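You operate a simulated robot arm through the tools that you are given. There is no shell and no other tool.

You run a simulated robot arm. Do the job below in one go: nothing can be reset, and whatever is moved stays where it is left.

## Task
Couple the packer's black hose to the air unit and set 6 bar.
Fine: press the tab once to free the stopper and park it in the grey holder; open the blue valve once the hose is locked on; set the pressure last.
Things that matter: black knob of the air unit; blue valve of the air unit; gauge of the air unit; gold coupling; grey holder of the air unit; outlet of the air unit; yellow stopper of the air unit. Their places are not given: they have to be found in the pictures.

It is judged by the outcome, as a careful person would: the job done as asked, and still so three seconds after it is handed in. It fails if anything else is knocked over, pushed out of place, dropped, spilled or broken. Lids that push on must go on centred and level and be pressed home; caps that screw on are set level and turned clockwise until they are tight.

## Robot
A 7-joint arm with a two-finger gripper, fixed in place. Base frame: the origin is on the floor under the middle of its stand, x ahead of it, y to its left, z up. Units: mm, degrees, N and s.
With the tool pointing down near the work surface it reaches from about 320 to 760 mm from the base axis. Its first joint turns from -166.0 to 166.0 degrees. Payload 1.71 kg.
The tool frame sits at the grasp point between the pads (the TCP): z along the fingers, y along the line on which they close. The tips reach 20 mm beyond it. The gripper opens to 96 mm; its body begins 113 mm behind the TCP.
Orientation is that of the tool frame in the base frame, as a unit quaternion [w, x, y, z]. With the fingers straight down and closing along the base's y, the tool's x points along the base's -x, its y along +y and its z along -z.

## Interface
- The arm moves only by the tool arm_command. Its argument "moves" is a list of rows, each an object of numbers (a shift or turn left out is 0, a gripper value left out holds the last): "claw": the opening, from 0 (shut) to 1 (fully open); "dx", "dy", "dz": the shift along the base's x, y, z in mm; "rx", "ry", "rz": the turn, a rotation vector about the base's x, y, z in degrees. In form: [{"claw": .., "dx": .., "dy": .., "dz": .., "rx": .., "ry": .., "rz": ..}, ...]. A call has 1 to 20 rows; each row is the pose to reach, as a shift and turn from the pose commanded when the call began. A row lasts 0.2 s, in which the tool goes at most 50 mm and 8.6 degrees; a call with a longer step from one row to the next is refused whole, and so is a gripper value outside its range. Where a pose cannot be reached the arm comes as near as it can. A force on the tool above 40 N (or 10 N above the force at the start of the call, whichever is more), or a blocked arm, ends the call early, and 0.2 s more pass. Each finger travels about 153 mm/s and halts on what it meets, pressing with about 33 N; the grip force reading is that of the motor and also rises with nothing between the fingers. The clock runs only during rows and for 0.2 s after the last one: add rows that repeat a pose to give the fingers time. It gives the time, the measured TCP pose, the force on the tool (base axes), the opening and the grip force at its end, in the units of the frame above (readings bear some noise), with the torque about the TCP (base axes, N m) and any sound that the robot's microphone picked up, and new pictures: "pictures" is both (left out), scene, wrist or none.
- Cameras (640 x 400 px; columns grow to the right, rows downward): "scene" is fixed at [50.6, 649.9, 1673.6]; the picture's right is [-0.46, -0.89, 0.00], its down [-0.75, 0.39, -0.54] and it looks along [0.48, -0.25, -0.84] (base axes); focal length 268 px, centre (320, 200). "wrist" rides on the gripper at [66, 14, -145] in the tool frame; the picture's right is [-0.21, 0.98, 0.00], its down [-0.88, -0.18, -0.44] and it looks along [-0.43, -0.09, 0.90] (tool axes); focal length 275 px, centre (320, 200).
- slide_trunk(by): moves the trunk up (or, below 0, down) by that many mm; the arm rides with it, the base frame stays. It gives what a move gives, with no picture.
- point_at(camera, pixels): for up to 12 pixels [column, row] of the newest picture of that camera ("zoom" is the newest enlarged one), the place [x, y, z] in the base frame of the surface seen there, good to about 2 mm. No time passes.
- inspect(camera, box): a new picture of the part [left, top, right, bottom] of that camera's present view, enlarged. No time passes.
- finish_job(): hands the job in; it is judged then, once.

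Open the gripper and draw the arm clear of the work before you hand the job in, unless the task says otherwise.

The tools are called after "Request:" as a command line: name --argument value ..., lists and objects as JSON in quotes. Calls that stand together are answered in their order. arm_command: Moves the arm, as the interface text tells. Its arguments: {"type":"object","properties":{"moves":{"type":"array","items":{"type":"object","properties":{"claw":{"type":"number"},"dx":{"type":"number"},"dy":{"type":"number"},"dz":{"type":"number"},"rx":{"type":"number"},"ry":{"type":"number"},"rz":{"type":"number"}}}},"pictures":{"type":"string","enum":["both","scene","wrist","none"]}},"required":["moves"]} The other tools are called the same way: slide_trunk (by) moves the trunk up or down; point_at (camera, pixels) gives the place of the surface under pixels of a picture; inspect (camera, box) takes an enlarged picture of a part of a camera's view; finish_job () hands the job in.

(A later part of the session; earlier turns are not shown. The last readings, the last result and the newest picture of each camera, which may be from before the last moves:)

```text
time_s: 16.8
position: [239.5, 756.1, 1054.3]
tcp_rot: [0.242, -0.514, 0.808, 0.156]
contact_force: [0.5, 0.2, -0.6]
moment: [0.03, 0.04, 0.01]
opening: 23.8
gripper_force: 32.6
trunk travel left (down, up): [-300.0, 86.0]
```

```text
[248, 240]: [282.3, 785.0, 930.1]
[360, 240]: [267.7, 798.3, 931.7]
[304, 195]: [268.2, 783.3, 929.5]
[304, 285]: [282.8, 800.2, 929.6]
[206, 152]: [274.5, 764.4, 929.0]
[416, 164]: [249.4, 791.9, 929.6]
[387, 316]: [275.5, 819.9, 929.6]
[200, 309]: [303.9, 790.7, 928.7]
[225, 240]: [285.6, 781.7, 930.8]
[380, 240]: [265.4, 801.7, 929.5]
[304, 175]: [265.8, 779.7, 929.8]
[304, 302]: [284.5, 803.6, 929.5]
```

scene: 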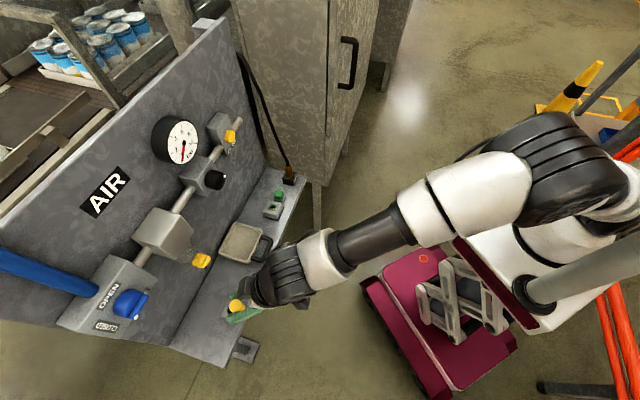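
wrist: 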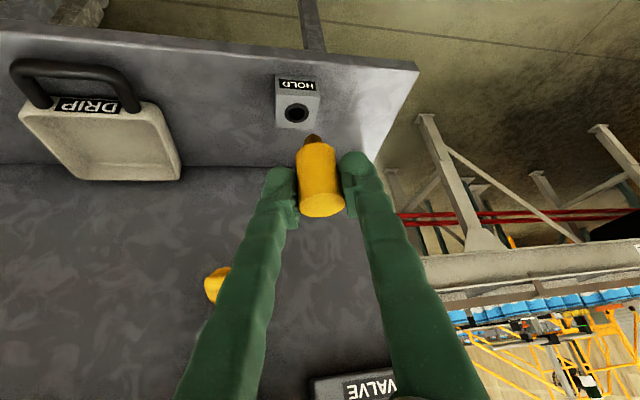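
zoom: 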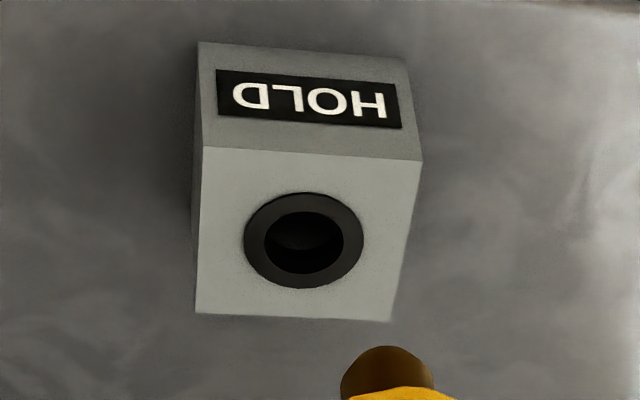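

The hole centre is about (275.4,791.7), top z≈930. I move the stopper over it, staying high, and check alignment.

Request:
arm_command --moves '[{"dx": 12, "dy": 12}, {"dx": 24, "dy": 24}, {"dx": 35.5, "dy": 35.4}, {"dx": 35.5, "dy": 35.4, "dz": -15}, {"dx": 35.5, "dy": 35.4, "dz": -30}, {"dx": 35.5, "dy": 35.4, "dz": -30}]'

Request:
inspect --camera "scene" --box '[190, 270, 270, 330]'

Request:
inspect --camera "wrist" --box '[240, 90, 400, 230]'

```text
time_s: 18.2
position: [276.1, 791.2, 1024.2]
tcp_rot: [0.243, -0.514, 0.808, 0.155]
contact_force: [0.0, 1.2, -1.0]
moment: [0.02, 0.03, -0.02]
opening: 24.0
gripper_force: 33.2
trunk travel left (down, up): [-300.0, 86.0]
```

scene: 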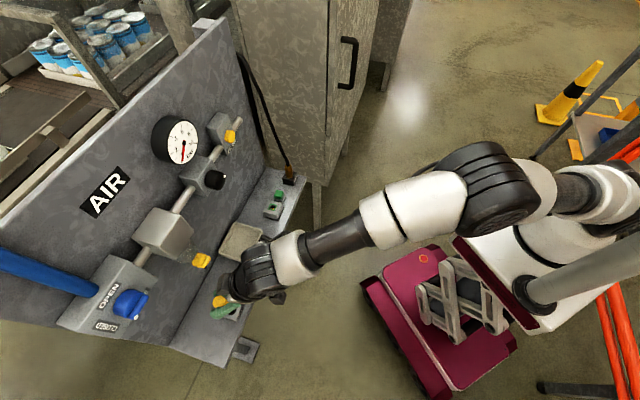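
wrist: 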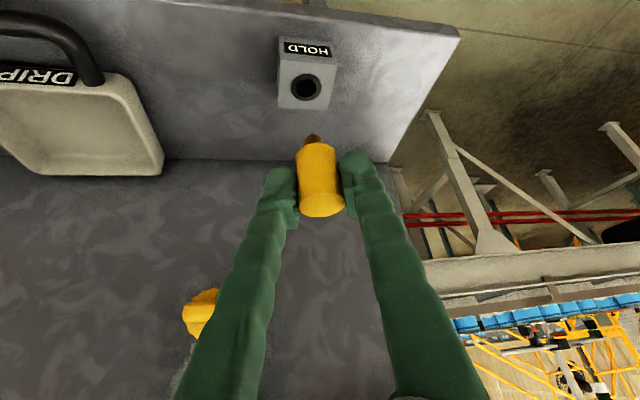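

```text
6.67 times, centred on (230, 300) of scene
```

zoom: 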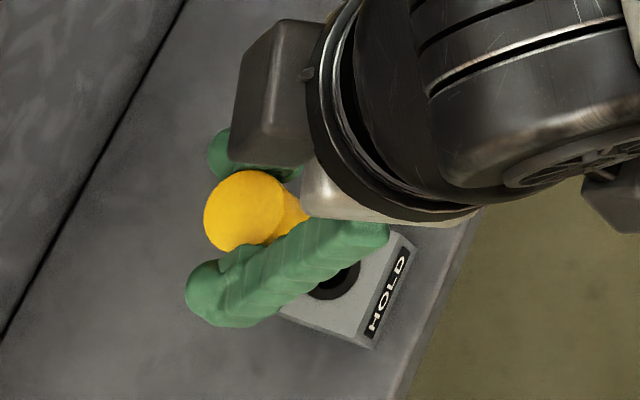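

```text
2.86 times, centred on (320, 160) of wrist
```

zoom: 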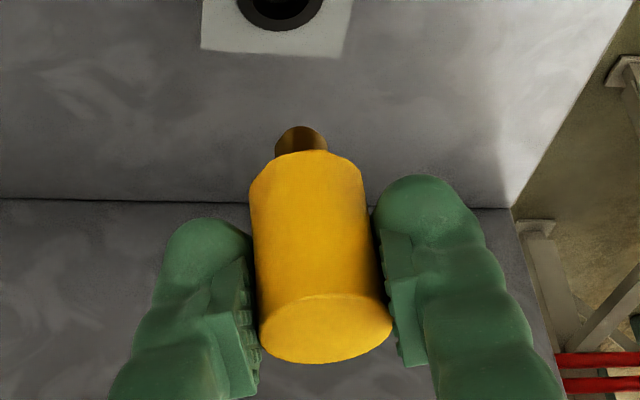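

I measure the stopper's top and shank position in this zoom.

Request:
point_at --camera "zoom" --pixels '[[326, 327], [268, 325], [385, 313], [322, 298], [330, 357], [305, 165], [300, 140], [285, 140], [318, 140], [300, 128], [310, 220]]'

```text
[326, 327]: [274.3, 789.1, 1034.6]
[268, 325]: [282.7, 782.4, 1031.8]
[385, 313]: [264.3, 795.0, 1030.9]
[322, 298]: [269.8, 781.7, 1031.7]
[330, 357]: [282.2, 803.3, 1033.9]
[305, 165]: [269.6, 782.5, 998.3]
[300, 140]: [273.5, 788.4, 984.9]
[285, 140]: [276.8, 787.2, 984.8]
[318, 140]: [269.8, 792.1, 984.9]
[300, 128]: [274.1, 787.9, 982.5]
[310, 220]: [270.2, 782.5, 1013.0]
```

The stopper's axis reads about (275.3,792.5), its shank end at z≈981, so it is aligned within about 1 mm. I lower it into the holder with slow final steps.

Request:
arm_command --moves '[{"dx": -0.5, "dz": -15}, {"dx": -0.5, "dz": -30}, {"dx": -0.5, "dz": -42}, {"dx": -0.5, "dz": -47}, {"dx": -0.5, "dz": -51}, {"dx": -0.5, "dz": -54}, {"dx": -0.5, "dz": -57}]'

Request:
inspect --camera "wrist" --box '[240, 90, 400, 230]'

```text
time_s: 19.8
position: [275.1, 792.8, 964.9]
tcp_rot: [0.242, -0.514, 0.808, 0.155]
contact_force: [0.0, -0.9, -1.1]
moment: [0.0, 0.0, -0.01]
opening: 24.1
gripper_force: 32.5
trunk travel left (down, up): [-300.0, 86.0]
```

scene: 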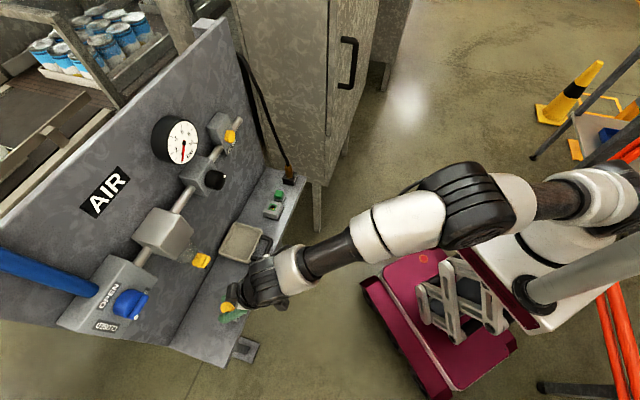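
wrist: 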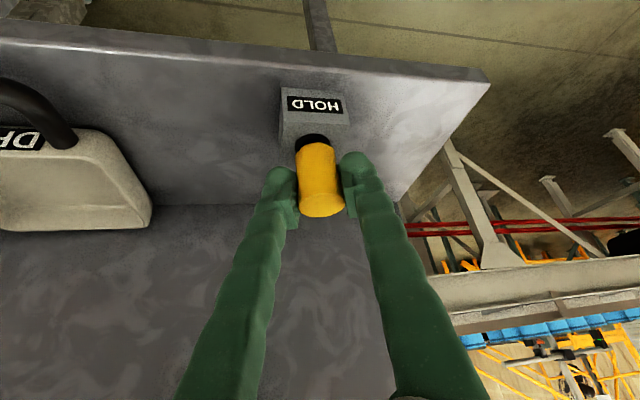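

```text
2.86 times, centred on (320, 160) of wrist
```

zoom: 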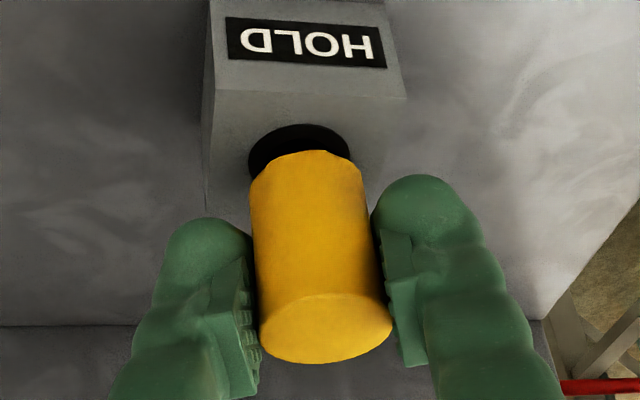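

No contact force yet at z≈965, shank appears in the hole. I continue down in 2 mm steps, correcting y by -1.

Request:
arm_command --moves '[{"dy": -0.8, "dz": -2}, {"dy": -0.8, "dz": -4}, {"dy": -0.8, "dz": -6}, {"dy": -0.8, "dz": -8}, {"dy": -0.8, "dz": -9.5}]'

Request:
inspect --camera "wrist" --box '[240, 90, 400, 230]'

```text
time_s: 21.0
position: [274.8, 792.8, 958.0]
tcp_rot: [0.243, -0.513, 0.808, 0.156]
contact_force: [-0.1, -5.2, 10.1]
moment: [-0.26, 0.12, 0.0]
opening: 23.9
gripper_force: 32.8
trunk travel left (down, up): [-300.0, 86.0]
```

scene: 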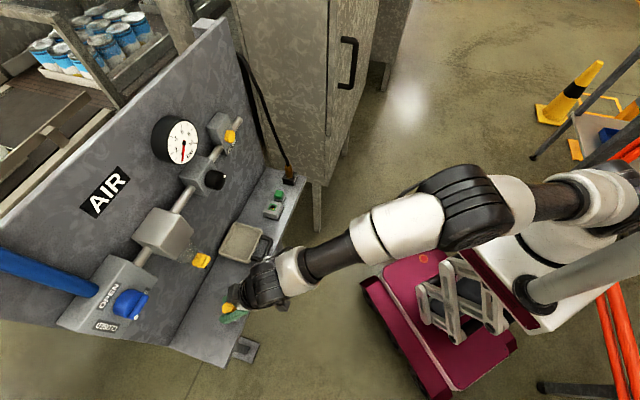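
wrist: 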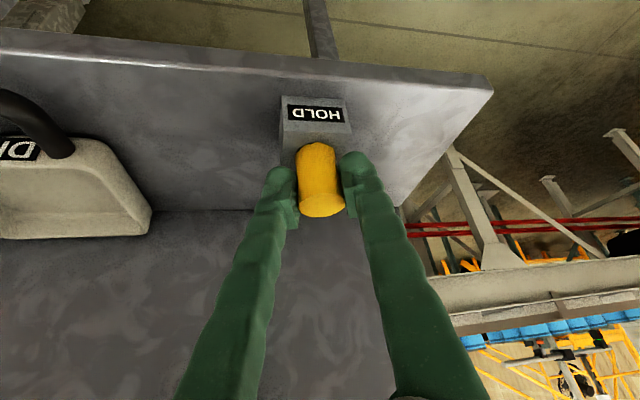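

```text
2.86 times, centred on (320, 160) of wrist
```

zoom: 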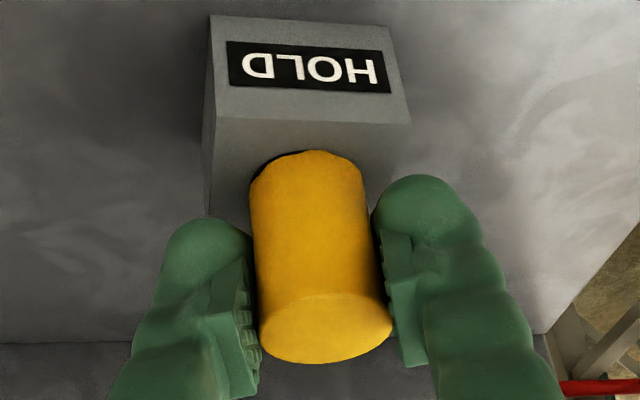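

The stopper's head now rests on the holder (10 N upward). I ease off 1 mm, open the fingers and look.

Request:
arm_command --moves '[{"dz": 1}, {"dz": 1, "claw": 0.35}, {"dz": 1, "claw": 0.6}, {"dz": 1, "claw": 0.6}]'

Request:
inspect --camera "wrist" --box '[240, 90, 400, 230]'

```text
time_s: 22.0
position: [274.0, 791.8, 957.9]
tcp_rot: [0.243, -0.514, 0.808, 0.156]
contact_force: [-0.1, 0.4, -0.2]
moment: [0.01, 0.03, 0.01]
opening: 57.6
gripper_force: 0.1
trunk travel left (down, up): [-300.0, 86.0]
```

scene: 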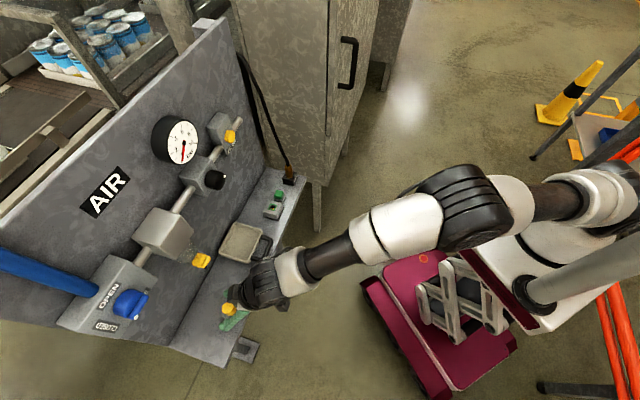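
wrist: 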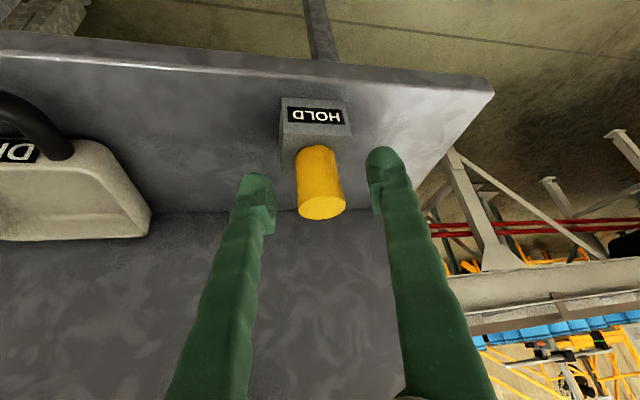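

```text
2.86 times, centred on (320, 160) of wrist
```

zoom: 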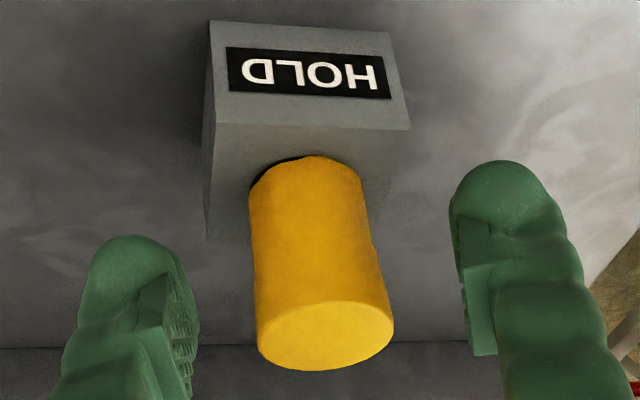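

The stopper stands free in the holder. I check its height and uprightness with points.

Request:
point_at --camera "zoom" --pixels '[[326, 336], [265, 330], [388, 322], [322, 305], [330, 366], [305, 170], [310, 240], [255, 190], [230, 190], [380, 150]]'

```text
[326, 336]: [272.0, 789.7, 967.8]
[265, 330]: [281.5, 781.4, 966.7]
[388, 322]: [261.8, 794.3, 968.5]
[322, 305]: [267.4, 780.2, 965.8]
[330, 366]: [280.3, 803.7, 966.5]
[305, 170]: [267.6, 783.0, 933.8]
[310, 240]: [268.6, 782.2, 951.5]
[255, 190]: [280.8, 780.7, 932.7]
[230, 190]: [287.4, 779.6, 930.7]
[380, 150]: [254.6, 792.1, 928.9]
```

Seated fully (top z≈967, head bottom on the holder) and upright. I rise straight up, then back off from the panel.

Request:
arm_command --moves '[{"dz": 25, "claw": 0.6}, {"dz": 55}, {"dz": 92}, {"dx": -12, "dy": -12, "dz": 100}, {"dx": -24, "dy": -24, "dz": 100}, {"dx": -36, "dy": -36, "dz": 100}, {"dx": -36, "dy": -36, "dz": 100}]'

Request:
inspect --camera "scene" --box '[190, 270, 270, 330]'

Request:
point_at --camera "scene" --pixels '[[325, 150], [320, 180], [310, 160], [330, 100], [350, 130], [330, 170], [300, 100], [313, 120]]'

```text
time_s: 23.6
position: [238.9, 757.2, 1056.5]
tcp_rot: [0.243, -0.514, 0.808, 0.156]
contact_force: [0.3, 0.0, 0.2]
moment: [0.0, 0.0, -0.04]
opening: 57.4
gripper_force: 0.0
trunk travel left (down, up): [-300.0, 86.0]
```

scene: 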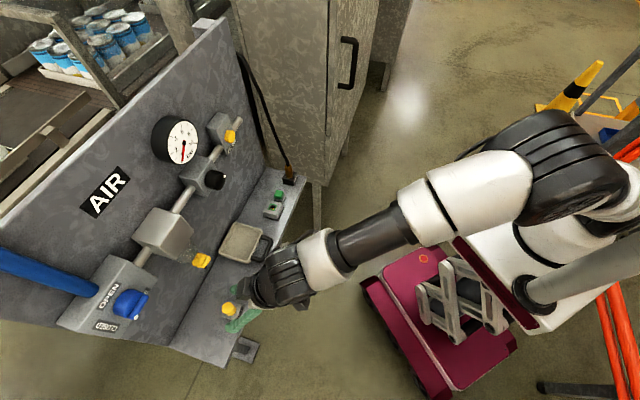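
wrist: 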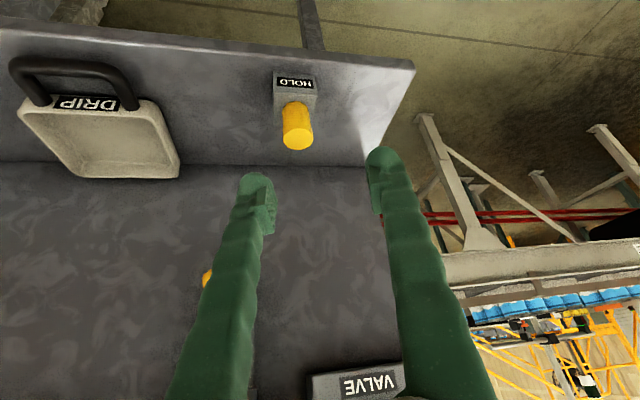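

```text
6.67 times, centred on (230, 300) of scene
```

zoom: 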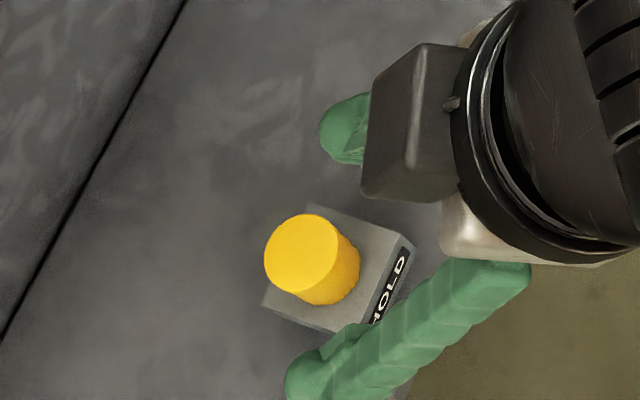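

```text
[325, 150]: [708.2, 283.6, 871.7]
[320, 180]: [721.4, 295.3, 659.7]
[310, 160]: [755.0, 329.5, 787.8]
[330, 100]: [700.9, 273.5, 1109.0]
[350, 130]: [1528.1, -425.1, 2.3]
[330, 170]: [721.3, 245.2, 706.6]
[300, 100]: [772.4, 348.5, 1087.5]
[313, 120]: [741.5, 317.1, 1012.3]
```

Stopper parked properly. The cabinet's side face lies at (x−y)·0.707≈300, leaving over 200 mm beside the coupling. I travel along the shelf, well in front of the panel, to a viewpoint before the coupling.

Request:
arm_command --moves '[{"dx": 15, "dy": -15, "dz": 3, "rz": -2}, {"dx": 40, "dy": -40, "dz": 6, "rz": -4}, {"dx": 70, "dy": -70, "dz": 10, "rz": -6}, {"dx": 100, "dy": -100, "dz": 14, "rz": -8}, {"dx": 130, "dy": -130, "dz": 14, "rz": -10}, {"dx": 160, "dy": -160, "dz": 14, "rz": -12}, {"dx": 190, "dy": -190, "dz": 14, "rz": -14}, {"dx": 220, "dy": -220, "dz": 14, "rz": -16}, {"dx": 250, "dy": -250, "dz": 14, "rz": -18}, {"dx": 280, "dy": -280, "dz": 14, "rz": -20}, {"dx": 305, "dy": -305, "dz": 14, "rz": -20}, {"dx": 320, "dy": -320, "dz": 14, "rz": -20}, {"dx": 320, "dy": -320, "dz": 14, "rz": -20}]'

Request:
inspect --camera "wrist" --box '[240, 40, 420, 190]'

```text
time_s: 26.4
position: [557.9, 434.9, 1072.1]
tcp_rot: [0.266, -0.366, 0.885, 0.112]
contact_force: [0.7, 0.4, -0.1]
moment: [-0.03, -0.02, 0.01]
opening: 57.7
gripper_force: 0.1
trunk travel left (down, up): [-300.0, 86.0]
```

scene: 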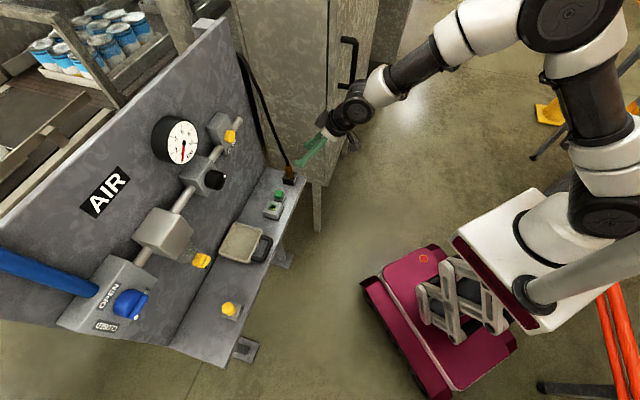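
wrist: 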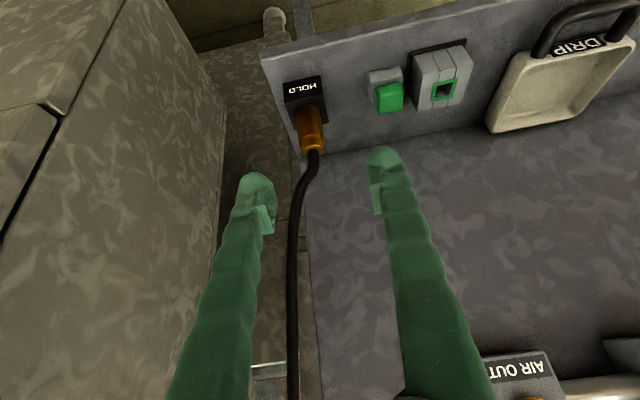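

```text
2.67 times, centred on (330, 115) of wrist
```

zoom: 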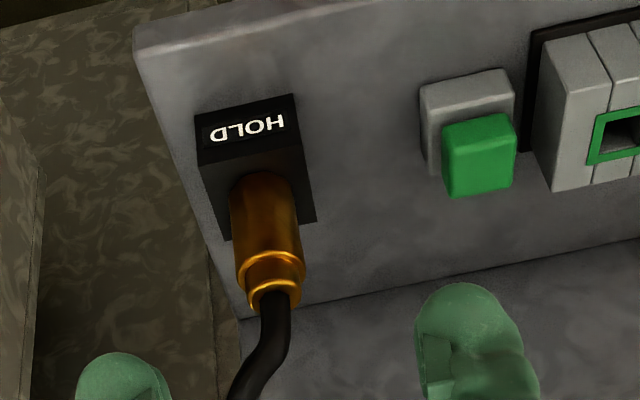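

The coupling stands in the black holder at (310,128), with the hose rising from it. I enlarge and measure it.

Request:
inspect --camera "wrist" --box '[275, 70, 345, 165]'

Request:
point_at --camera "zoom" --pixels '[[300, 100], [300, 170], [265, 200], [345, 200], [300, 230], [310, 280], [315, 320], [315, 350], [255, 310], [375, 310], [160, 100], [360, 160]]'

```text
4.21 times, centred on (310, 118) of wrist
```

zoom: 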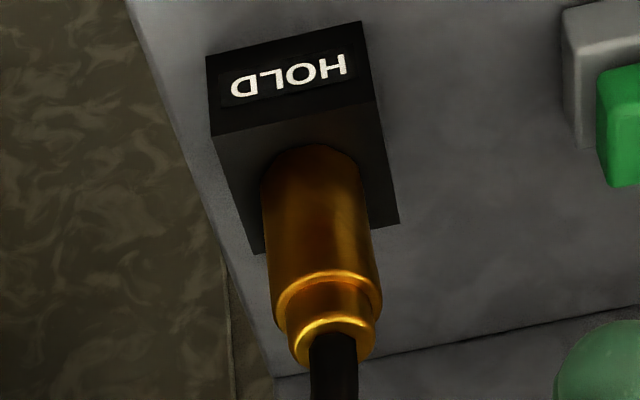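

```text
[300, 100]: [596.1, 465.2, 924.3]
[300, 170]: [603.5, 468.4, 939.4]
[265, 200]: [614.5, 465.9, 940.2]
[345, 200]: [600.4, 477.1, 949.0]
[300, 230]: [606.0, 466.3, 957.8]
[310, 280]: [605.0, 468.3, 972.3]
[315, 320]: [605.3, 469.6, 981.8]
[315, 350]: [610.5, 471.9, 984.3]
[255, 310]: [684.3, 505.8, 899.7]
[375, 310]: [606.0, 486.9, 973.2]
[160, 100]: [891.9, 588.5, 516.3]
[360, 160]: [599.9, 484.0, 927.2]
```

I measure the black holder's top corners and the coupling's edges for its axis.

Request:
point_at --camera "zoom" --pixels '[[222, 145], [372, 110], [393, 217], [262, 245], [270, 260], [372, 260], [283, 290], [372, 290], [320, 265], [318, 200], [330, 330], [340, 300]]'

Request:
inspect --camera "scene" --box '[260, 140, 320, 195]'

Request:
point_at --camera "zoom" --pixels '[[285, 270], [285, 310], [285, 350], [280, 370], [210, 385], [390, 330], [265, 300], [310, 300], [290, 230], [250, 350]]'

```text
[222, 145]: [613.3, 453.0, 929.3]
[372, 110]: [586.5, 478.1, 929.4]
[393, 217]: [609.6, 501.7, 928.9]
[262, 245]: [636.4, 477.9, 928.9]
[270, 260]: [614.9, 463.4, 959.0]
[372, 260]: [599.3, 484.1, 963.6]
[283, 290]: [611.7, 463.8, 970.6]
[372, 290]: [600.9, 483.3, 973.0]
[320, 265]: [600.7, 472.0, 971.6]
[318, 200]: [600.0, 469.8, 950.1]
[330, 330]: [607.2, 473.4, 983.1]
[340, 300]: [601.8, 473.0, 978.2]
```

```text
7.27 times, centred on (290, 168) of scene
```

zoom: 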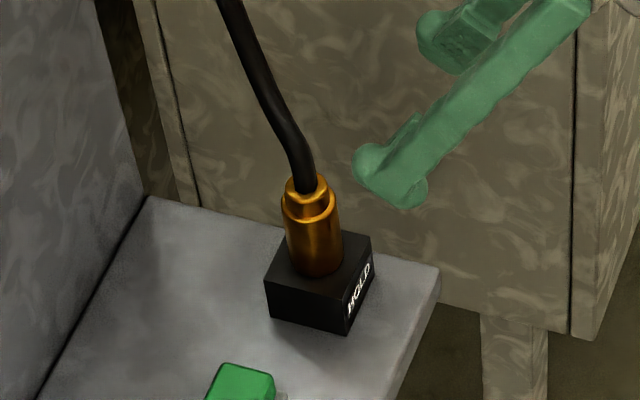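

```text
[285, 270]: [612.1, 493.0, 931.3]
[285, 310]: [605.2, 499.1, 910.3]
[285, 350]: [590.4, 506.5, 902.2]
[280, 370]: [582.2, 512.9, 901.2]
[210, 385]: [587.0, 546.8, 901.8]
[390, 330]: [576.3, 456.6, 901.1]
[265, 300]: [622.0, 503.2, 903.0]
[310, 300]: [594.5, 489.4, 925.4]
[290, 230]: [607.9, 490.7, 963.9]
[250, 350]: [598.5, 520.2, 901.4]
```

Black holder centre ≈(611.5,477.7), top z 929; the coupling body rises from there to about z 975. I open fully and move to a pre-grasp point in front of and above it, on the approach line.

Request:
arm_command --moves '[{"claw": 1, "dx": 6, "dy": 3, "dz": -10}, {"claw": 1, "dx": 12, "dy": 6, "dz": -20}, {"claw": 1, "dx": 18, "dy": 9, "dz": -30}, {"claw": 1, "dx": 23.5, "dy": 13, "dz": -40}, {"claw": 1, "dx": 23.5, "dy": 13, "dz": -40}]'

```text
time_s: 27.6
position: [581.6, 448.3, 1030.9]
tcp_rot: [0.265, -0.366, 0.885, 0.111]
contact_force: [0.0, -0.3, -0.8]
moment: [-0.01, 0.02, 0.01]
opening: 95.8
gripper_force: 0.0
trunk travel left (down, up): [-300.0, 86.0]
```

scene: 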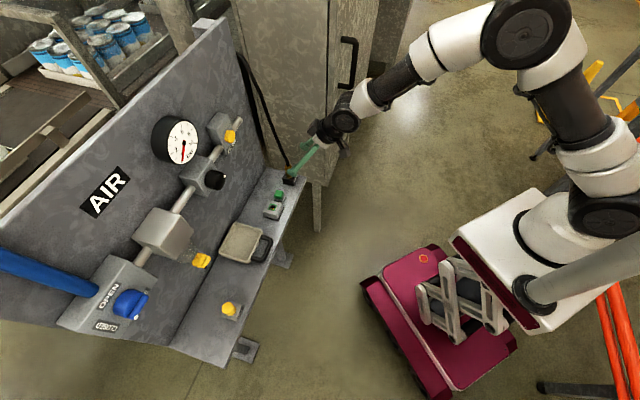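
wrist: 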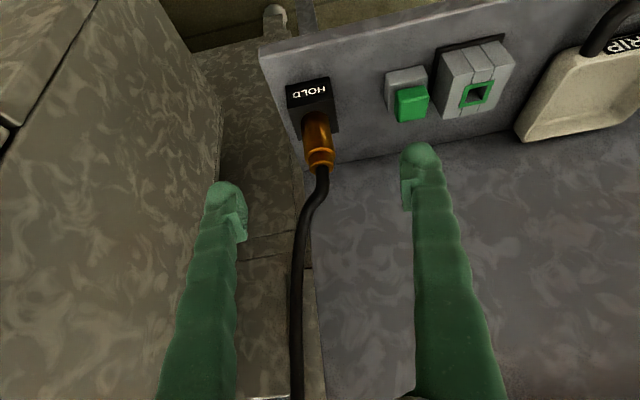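

The coupling is central between the fingers (318,145), hose passing on the panel side. I advance along the finger direction to put the pads around the body at z≈964.

Request:
arm_command --moves '[{"dx": 6, "dy": 6, "dz": -13}, {"dx": 12, "dy": 12, "dz": -26}, {"dx": 18, "dy": 18, "dz": -40}, {"dx": 24, "dy": 24, "dz": -53}, {"dx": 29.5, "dy": 29, "dz": -66}, {"dx": 29.5, "dy": 29, "dz": -66}]'

Request:
inspect --camera "wrist" --box '[220, 90, 420, 250]'

```text
time_s: 29.0
position: [611.8, 477.9, 964.1]
tcp_rot: [0.266, -0.366, 0.885, 0.11]
contact_force: [0.0, -0.1, -0.3]
moment: [0.02, 0.02, 0.02]
opening: 95.9
gripper_force: 0.0
trunk travel left (down, up): [-300.0, 86.0]
```

scene: 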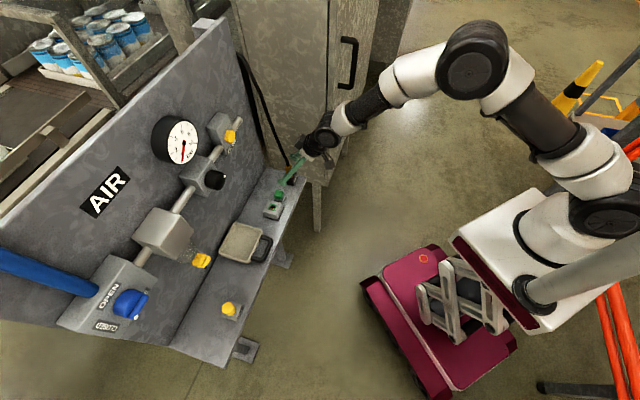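
wrist: 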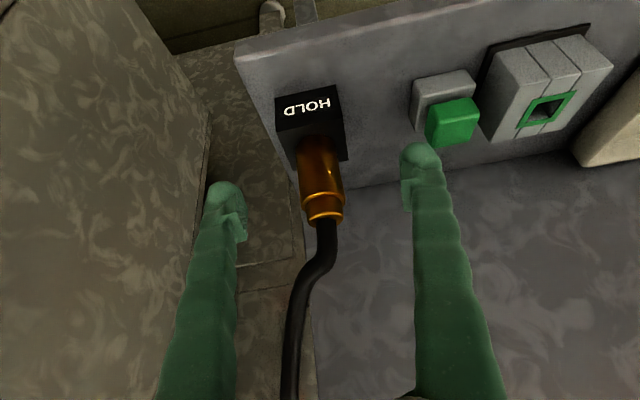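

```text
2.50 times, centred on (320, 170) of wrist
```

zoom: 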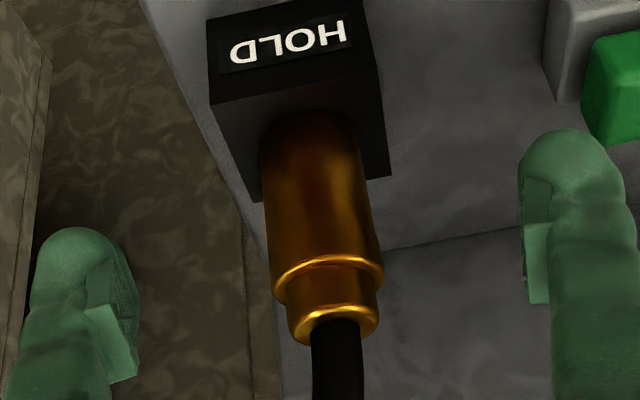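

The body is centred at (320,185) between the pads. I close on it.

Request:
arm_command --moves '[{"claw": 0}, {"claw": 0}, {"claw": 0}, {"claw": 0}]'

Request:
inspect --camera "wrist" --box '[220, 90, 420, 250]'

```text
time_s: 30.0
position: [612.1, 476.7, 963.1]
tcp_rot: [0.266, -0.366, 0.885, 0.11]
contact_force: [-0.4, -0.6, -0.4]
moment: [0.0, 0.03, 0.01]
opening: 24.3
gripper_force: 32.8
trunk travel left (down, up): [-300.0, 86.0]
```

scene: 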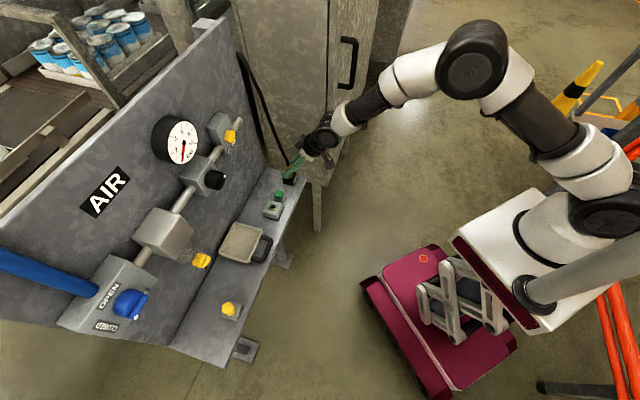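
wrist: 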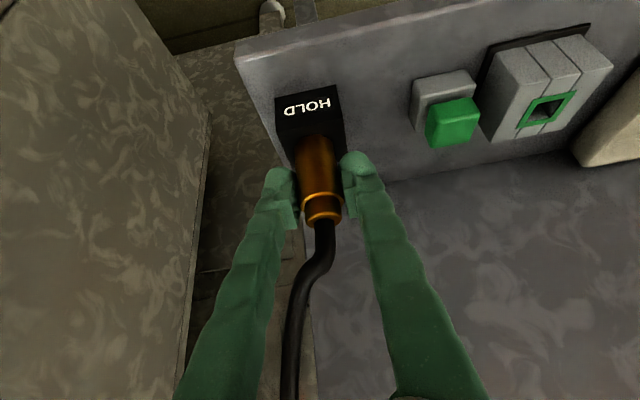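

```text
2.50 times, centred on (320, 170) of wrist
```

zoom: 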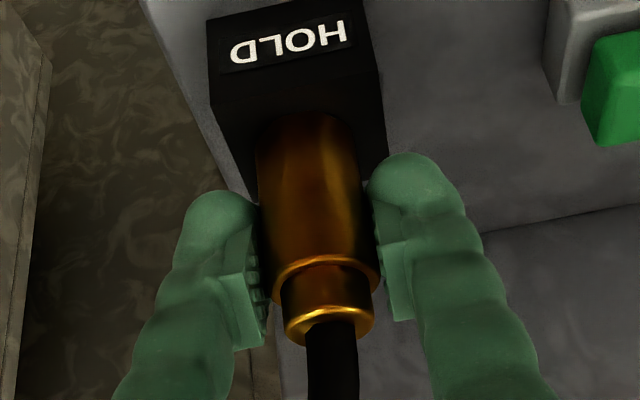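

The coupling is gripped (24.3 mm, 33 N). I lift it straight up gently.

Request:
arm_command --moves '[{"dz": 5}, {"dz": 12}, {"dz": 22}, {"dz": 35}, {"dz": 50}, {"dz": 65}, {"dz": 80}, {"dz": 80}]'

Request:
inspect --camera "scene" --box '[230, 110, 350, 220]'

Request:
inspect --camera "wrist" --box '[220, 90, 420, 250]'

```text
time_s: 31.8
position: [612.0, 475.6, 1045.9]
tcp_rot: [0.266, -0.366, 0.885, 0.112]
contact_force: [-0.2, 0.1, -1.1]
moment: [0.01, 0.03, 0.0]
opening: 24.1
gripper_force: 33.3
trunk travel left (down, up): [-300.0, 86.0]
```

scene: 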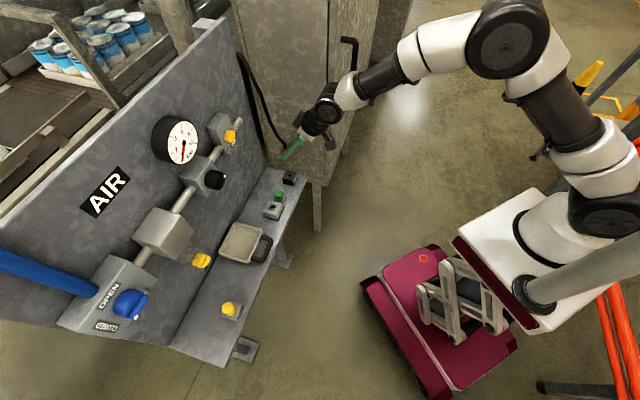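
wrist: 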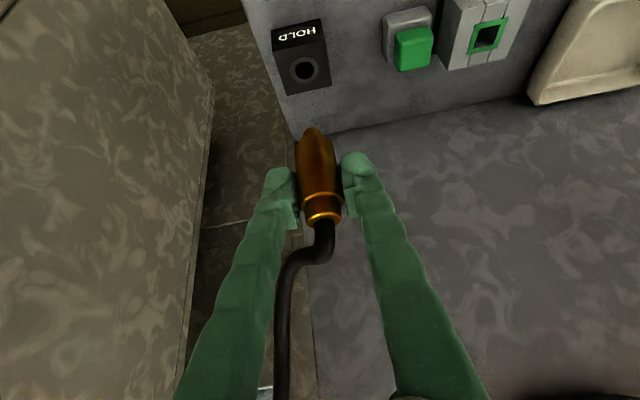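

```text
3.64 times, centred on (290, 165) of scene
```

zoom: 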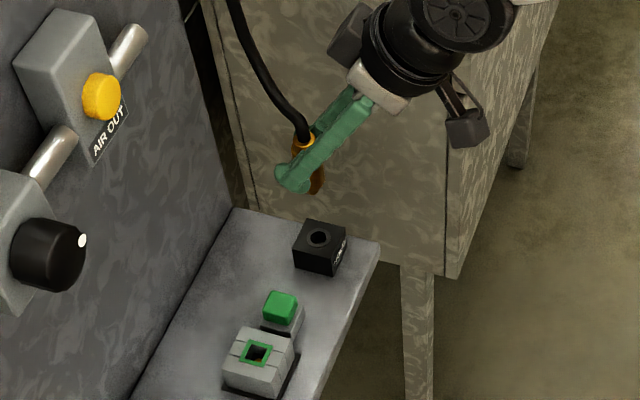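

```text
2.50 times, centred on (320, 170) of wrist
```

zoom: 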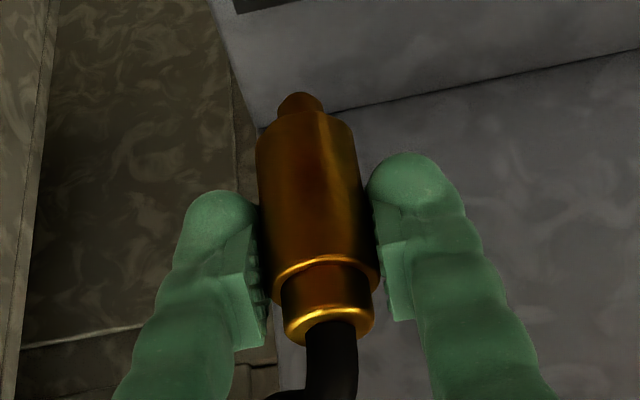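

The coupling is free and upright with its short shank at (313,132). I measure the coupling's axis and the outlet hole in this view.

Request:
point_at --camera "zoom" --pixels '[[300, 100], [285, 105], [315, 105], [305, 130], [310, 180], [317, 230], [320, 250], [330, 330], [262, 180], [357, 180], [300, 94]]'

Request:
inspect --camera "wrist" --box '[430, 0, 530, 80]'

```text
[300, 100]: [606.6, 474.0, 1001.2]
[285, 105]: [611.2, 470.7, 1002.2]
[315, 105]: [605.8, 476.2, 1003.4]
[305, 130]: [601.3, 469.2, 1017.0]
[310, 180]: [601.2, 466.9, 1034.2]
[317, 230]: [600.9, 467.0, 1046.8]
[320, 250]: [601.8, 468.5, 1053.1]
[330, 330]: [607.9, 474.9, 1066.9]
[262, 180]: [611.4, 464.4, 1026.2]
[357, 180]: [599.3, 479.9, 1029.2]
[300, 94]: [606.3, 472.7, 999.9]
```

```text
5.00 times, centred on (480, 40) of wrist
```

zoom: 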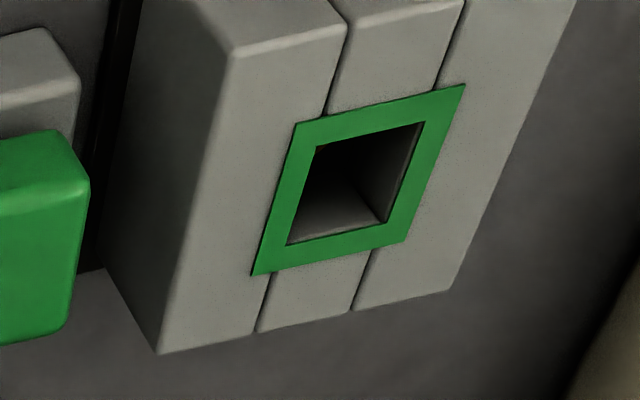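

I take the green frame's corners in this zoom to get the hole's centre.

Request:
point_at --camera "zoom" --pixels '[[302, 127], [458, 92], [402, 235], [260, 270], [308, 140], [432, 116], [395, 230], [280, 252], [232, 52], [445, 290], [160, 350]]'

```text
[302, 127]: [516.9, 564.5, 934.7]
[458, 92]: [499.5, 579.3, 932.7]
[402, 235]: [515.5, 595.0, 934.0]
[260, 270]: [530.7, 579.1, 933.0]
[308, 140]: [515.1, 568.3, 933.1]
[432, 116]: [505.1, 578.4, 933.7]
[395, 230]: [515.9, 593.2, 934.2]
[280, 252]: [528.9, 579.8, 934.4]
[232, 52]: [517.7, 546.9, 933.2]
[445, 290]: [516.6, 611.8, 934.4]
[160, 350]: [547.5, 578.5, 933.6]
```

Hole centre ≈(515.6,579.5), top z 934. I carry the coupling over it at the present height.

Request:
arm_command --moves '[{"dx": -10, "dy": 11}, {"dx": -28, "dy": 30}, {"dx": -48, "dy": 52}, {"dx": -68, "dy": 73}, {"dx": -86, "dy": 93}, {"dx": -96.4, "dy": 103.5}, {"dx": -96.4, "dy": 103.5}]'

Request:
inspect --camera "wrist" --box '[220, 60, 420, 250]'

Request:
inspect --camera "scene" --box '[220, 110, 340, 230]'

```text
time_s: 33.4
position: [515.6, 580.2, 1043.3]
tcp_rot: [0.265, -0.366, 0.885, 0.112]
contact_force: [0.2, 0.1, -0.2]
moment: [-0.01, 0.02, 0.0]
opening: 24.4
gripper_force: 32.8
trunk travel left (down, up): [-300.0, 86.0]
```

scene: 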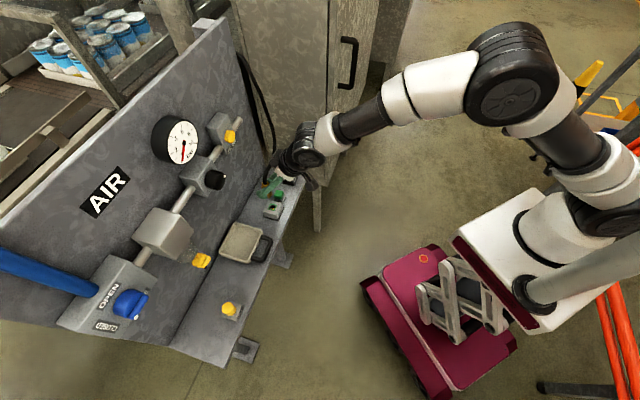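
wrist: 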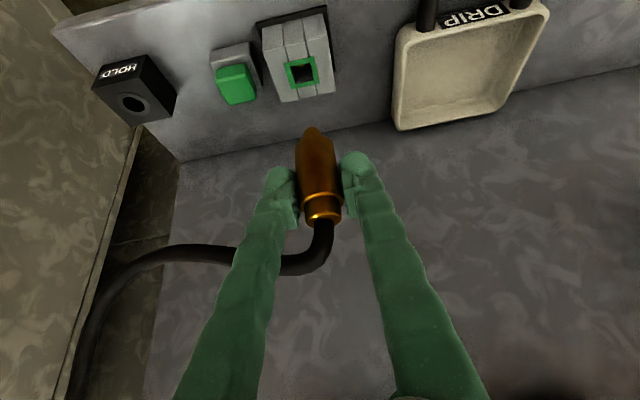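

```text
2.11 times, centred on (320, 155) of wrist
```

zoom: 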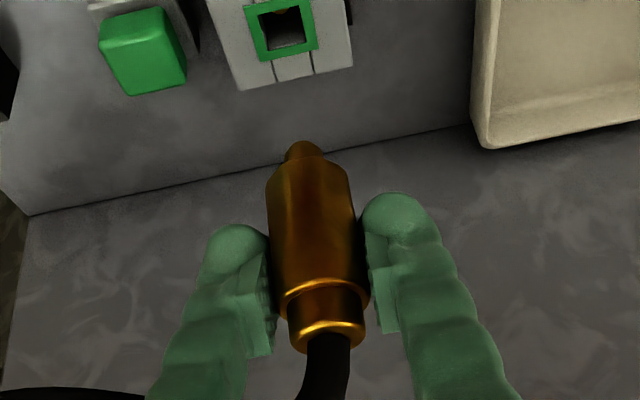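

```text
3.33 times, centred on (280, 170) of scene
```

zoom: 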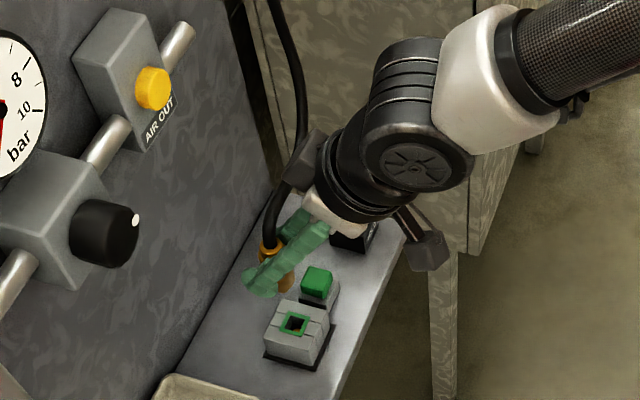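

The coupling hangs over the outlet. I check the shank's position in this zoom before lowering.

Request:
point_at --camera "zoom" --pixels '[[303, 146], [292, 152], [315, 150], [305, 160], [308, 175], [313, 220], [317, 260], [270, 220], [352, 220], [255, 20], [310, 45]]'

```text
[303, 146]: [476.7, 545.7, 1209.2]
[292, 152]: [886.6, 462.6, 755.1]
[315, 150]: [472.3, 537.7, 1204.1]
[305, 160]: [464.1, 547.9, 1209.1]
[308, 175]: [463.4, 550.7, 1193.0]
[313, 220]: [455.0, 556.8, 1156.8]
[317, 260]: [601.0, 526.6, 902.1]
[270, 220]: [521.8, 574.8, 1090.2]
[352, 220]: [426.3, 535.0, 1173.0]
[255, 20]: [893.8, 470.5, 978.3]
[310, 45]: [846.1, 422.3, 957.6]
```

The newest zoom was the scene one, so I re-take the wrist zoom and measure there.

Request:
inspect --camera "wrist" --box '[260, 40, 380, 240]'

Request:
point_at --camera "wrist" --pixels '[[311, 132], [308, 134], [316, 134], [312, 145], [315, 165], [318, 185], [300, 168], [333, 168], [321, 210]]'

```text
2.00 times, centred on (320, 140) of wrist
```

zoom: 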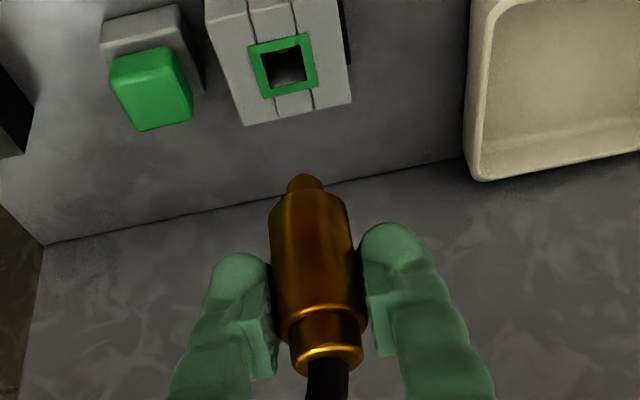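

```text
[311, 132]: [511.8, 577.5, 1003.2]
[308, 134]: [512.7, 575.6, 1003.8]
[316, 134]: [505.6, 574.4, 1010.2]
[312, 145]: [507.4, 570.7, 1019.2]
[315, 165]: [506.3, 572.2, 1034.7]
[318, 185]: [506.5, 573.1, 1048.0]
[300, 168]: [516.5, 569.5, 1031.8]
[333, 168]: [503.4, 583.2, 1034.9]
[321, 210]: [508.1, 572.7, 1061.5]
```

The coupling axis reads about (515.4,581), within ~1 mm of the hole centre. I lower to just inside the mouth with a small correction, using fine steps.

Request:
arm_command --moves '[{"dx": -0.2, "dy": -0.8, "dz": -15}, {"dx": -0.2, "dy": -0.8, "dz": -30}, {"dx": -0.2, "dy": -0.8, "dz": -45}, {"dx": -0.2, "dy": -0.8, "dz": -54}, {"dx": -0.2, "dy": -0.8, "dz": -58}, {"dx": -0.2, "dy": -0.8, "dz": -61}, {"dx": -0.2, "dy": -0.8, "dz": -64}]'

Request:
inspect --camera "wrist" --box '[240, 80, 400, 240]'

Request:
inspect --camera "scene" --box '[240, 160, 320, 230]'

```text
time_s: 35.0
position: [515.2, 580.6, 980.4]
tcp_rot: [0.266, -0.366, 0.885, 0.112]
contact_force: [-0.7, -0.2, -1.3]
moment: [-0.04, -0.02, 0.0]
opening: 24.3
gripper_force: 33.4
trunk travel left (down, up): [-300.0, 86.0]
```

scene: 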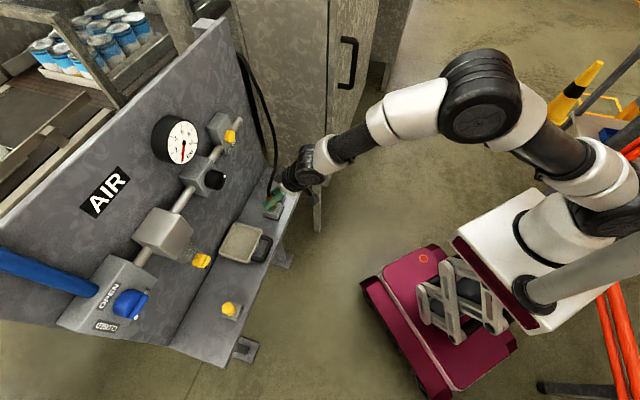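
wrist: 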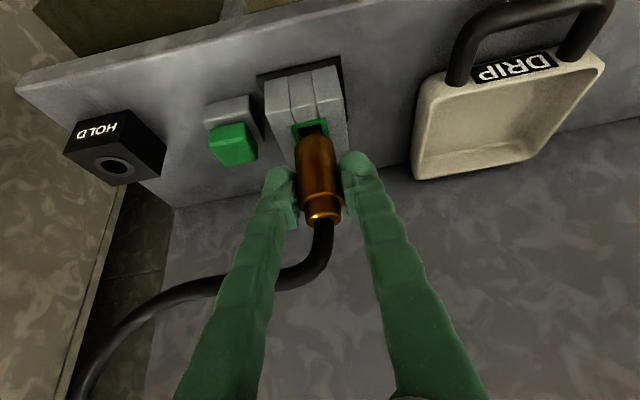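

```text
2.50 times, centred on (320, 160) of wrist
```

zoom: 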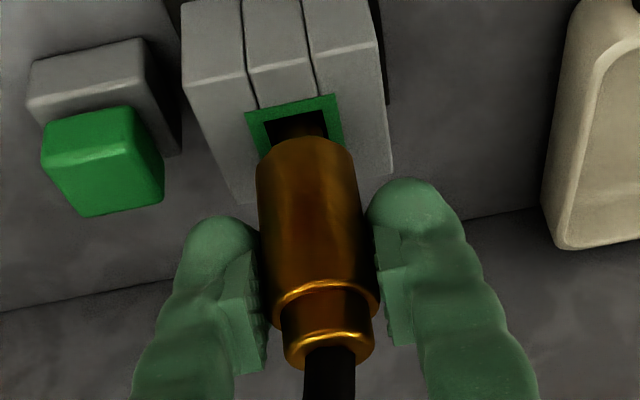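

```text
5.71 times, centred on (280, 195) of scene
```

zoom: 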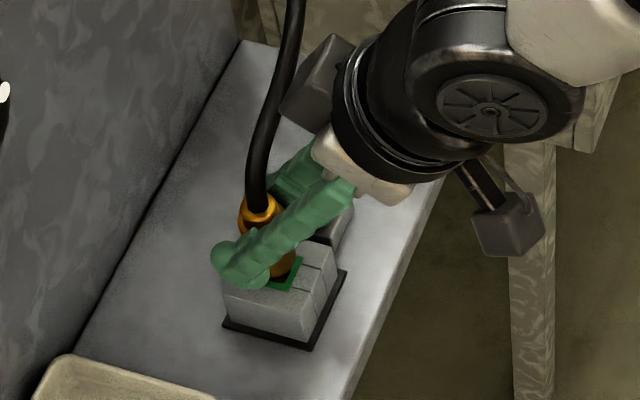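

The shank is at the mouth of the hole with no side force. I continue down slowly.

Request:
arm_command --moves '[{"dz": -2}, {"dz": -4}, {"dz": -6}, {"dz": -8}, {"dz": -10}]'

Request:
inspect --camera "wrist" --box '[240, 80, 400, 240]'

```text
time_s: 36.2
position: [515.6, 581.1, 971.9]
tcp_rot: [0.267, -0.366, 0.885, 0.111]
contact_force: [-0.5, 3.2, 5.6]
moment: [0.1, -0.04, 0.02]
opening: 24.1
gripper_force: 32.9
trunk travel left (down, up): [-300.0, 86.0]
```

scene: 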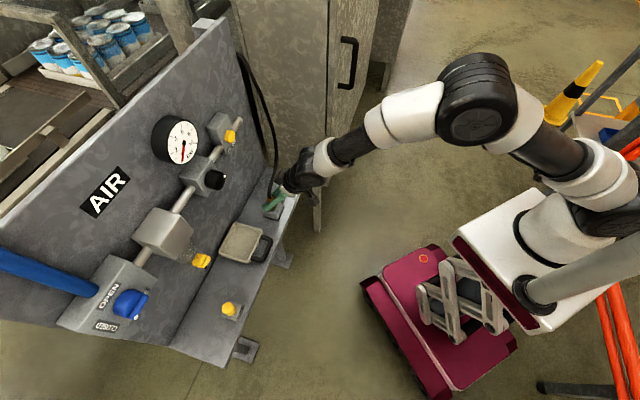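
wrist: 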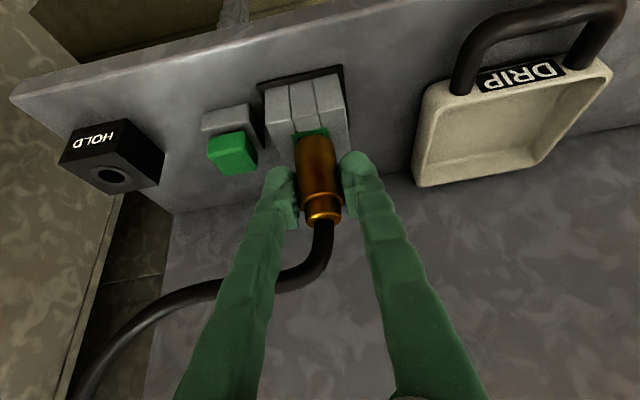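

```text
2.50 times, centred on (320, 160) of wrist
```

zoom: 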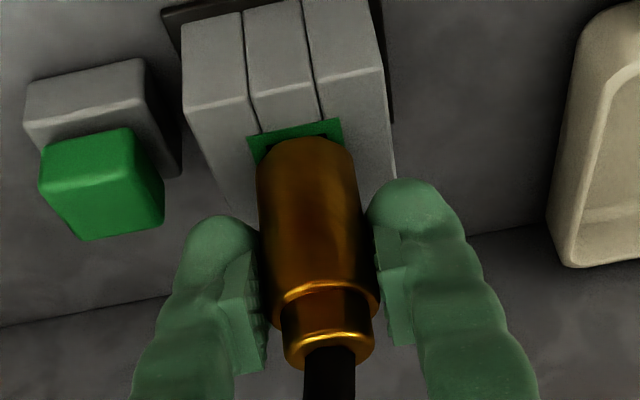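

The shank is about 8 mm in, with 5.6 N resistance. I push on in small steps, listening for the lock.

Request:
arm_command --moves '[{"dz": -1.5, "dy": -0.5}, {"dz": -3, "dy": -0.5}, {"dz": -4.5, "dy": -0.5}, {"dz": -6, "dy": -0.5}, {"dz": -6, "dy": -0.5}]'

Request:
inspect --camera "wrist" --box '[240, 80, 400, 240]'

```text
time_s: 37.4
position: [514.6, 578.7, 969.0]
tcp_rot: [0.268, -0.366, 0.884, 0.112]
contact_force: [-1.5, -0.2, 23.3]
moment: [0.05, -0.04, 0.01]
opening: 24.1
gripper_force: 32.5
trunk travel left (down, up): [-300.0, 86.0]
```

scene: 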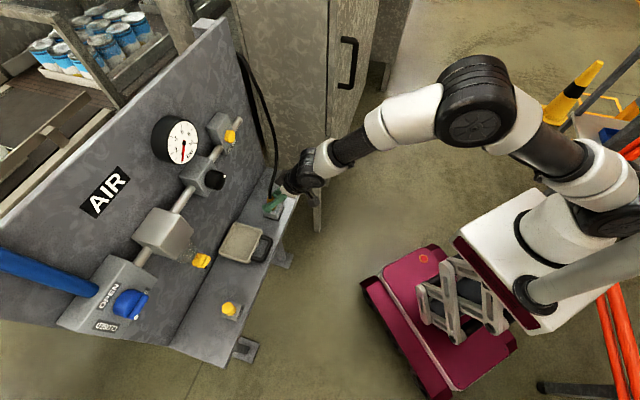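
wrist: 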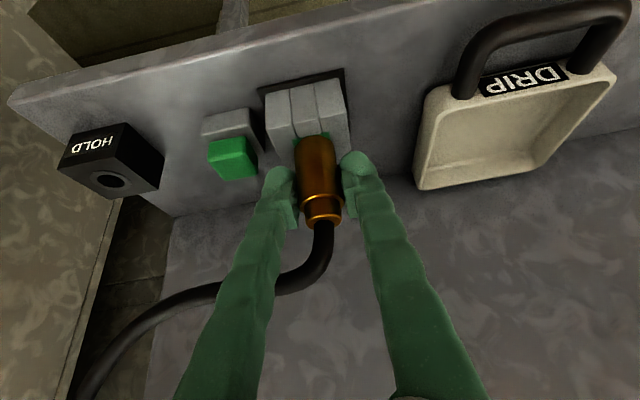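

```text
2.50 times, centred on (320, 160) of wrist
```

zoom: 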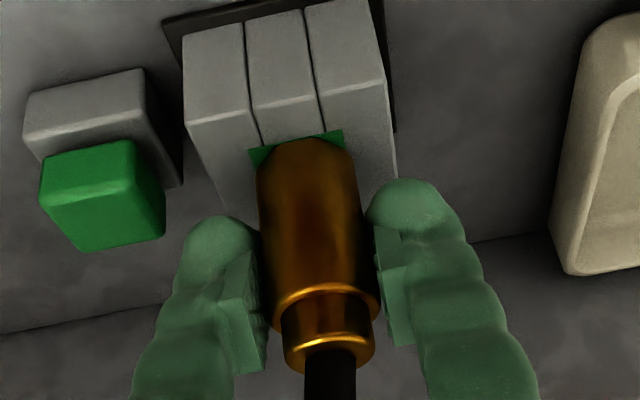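

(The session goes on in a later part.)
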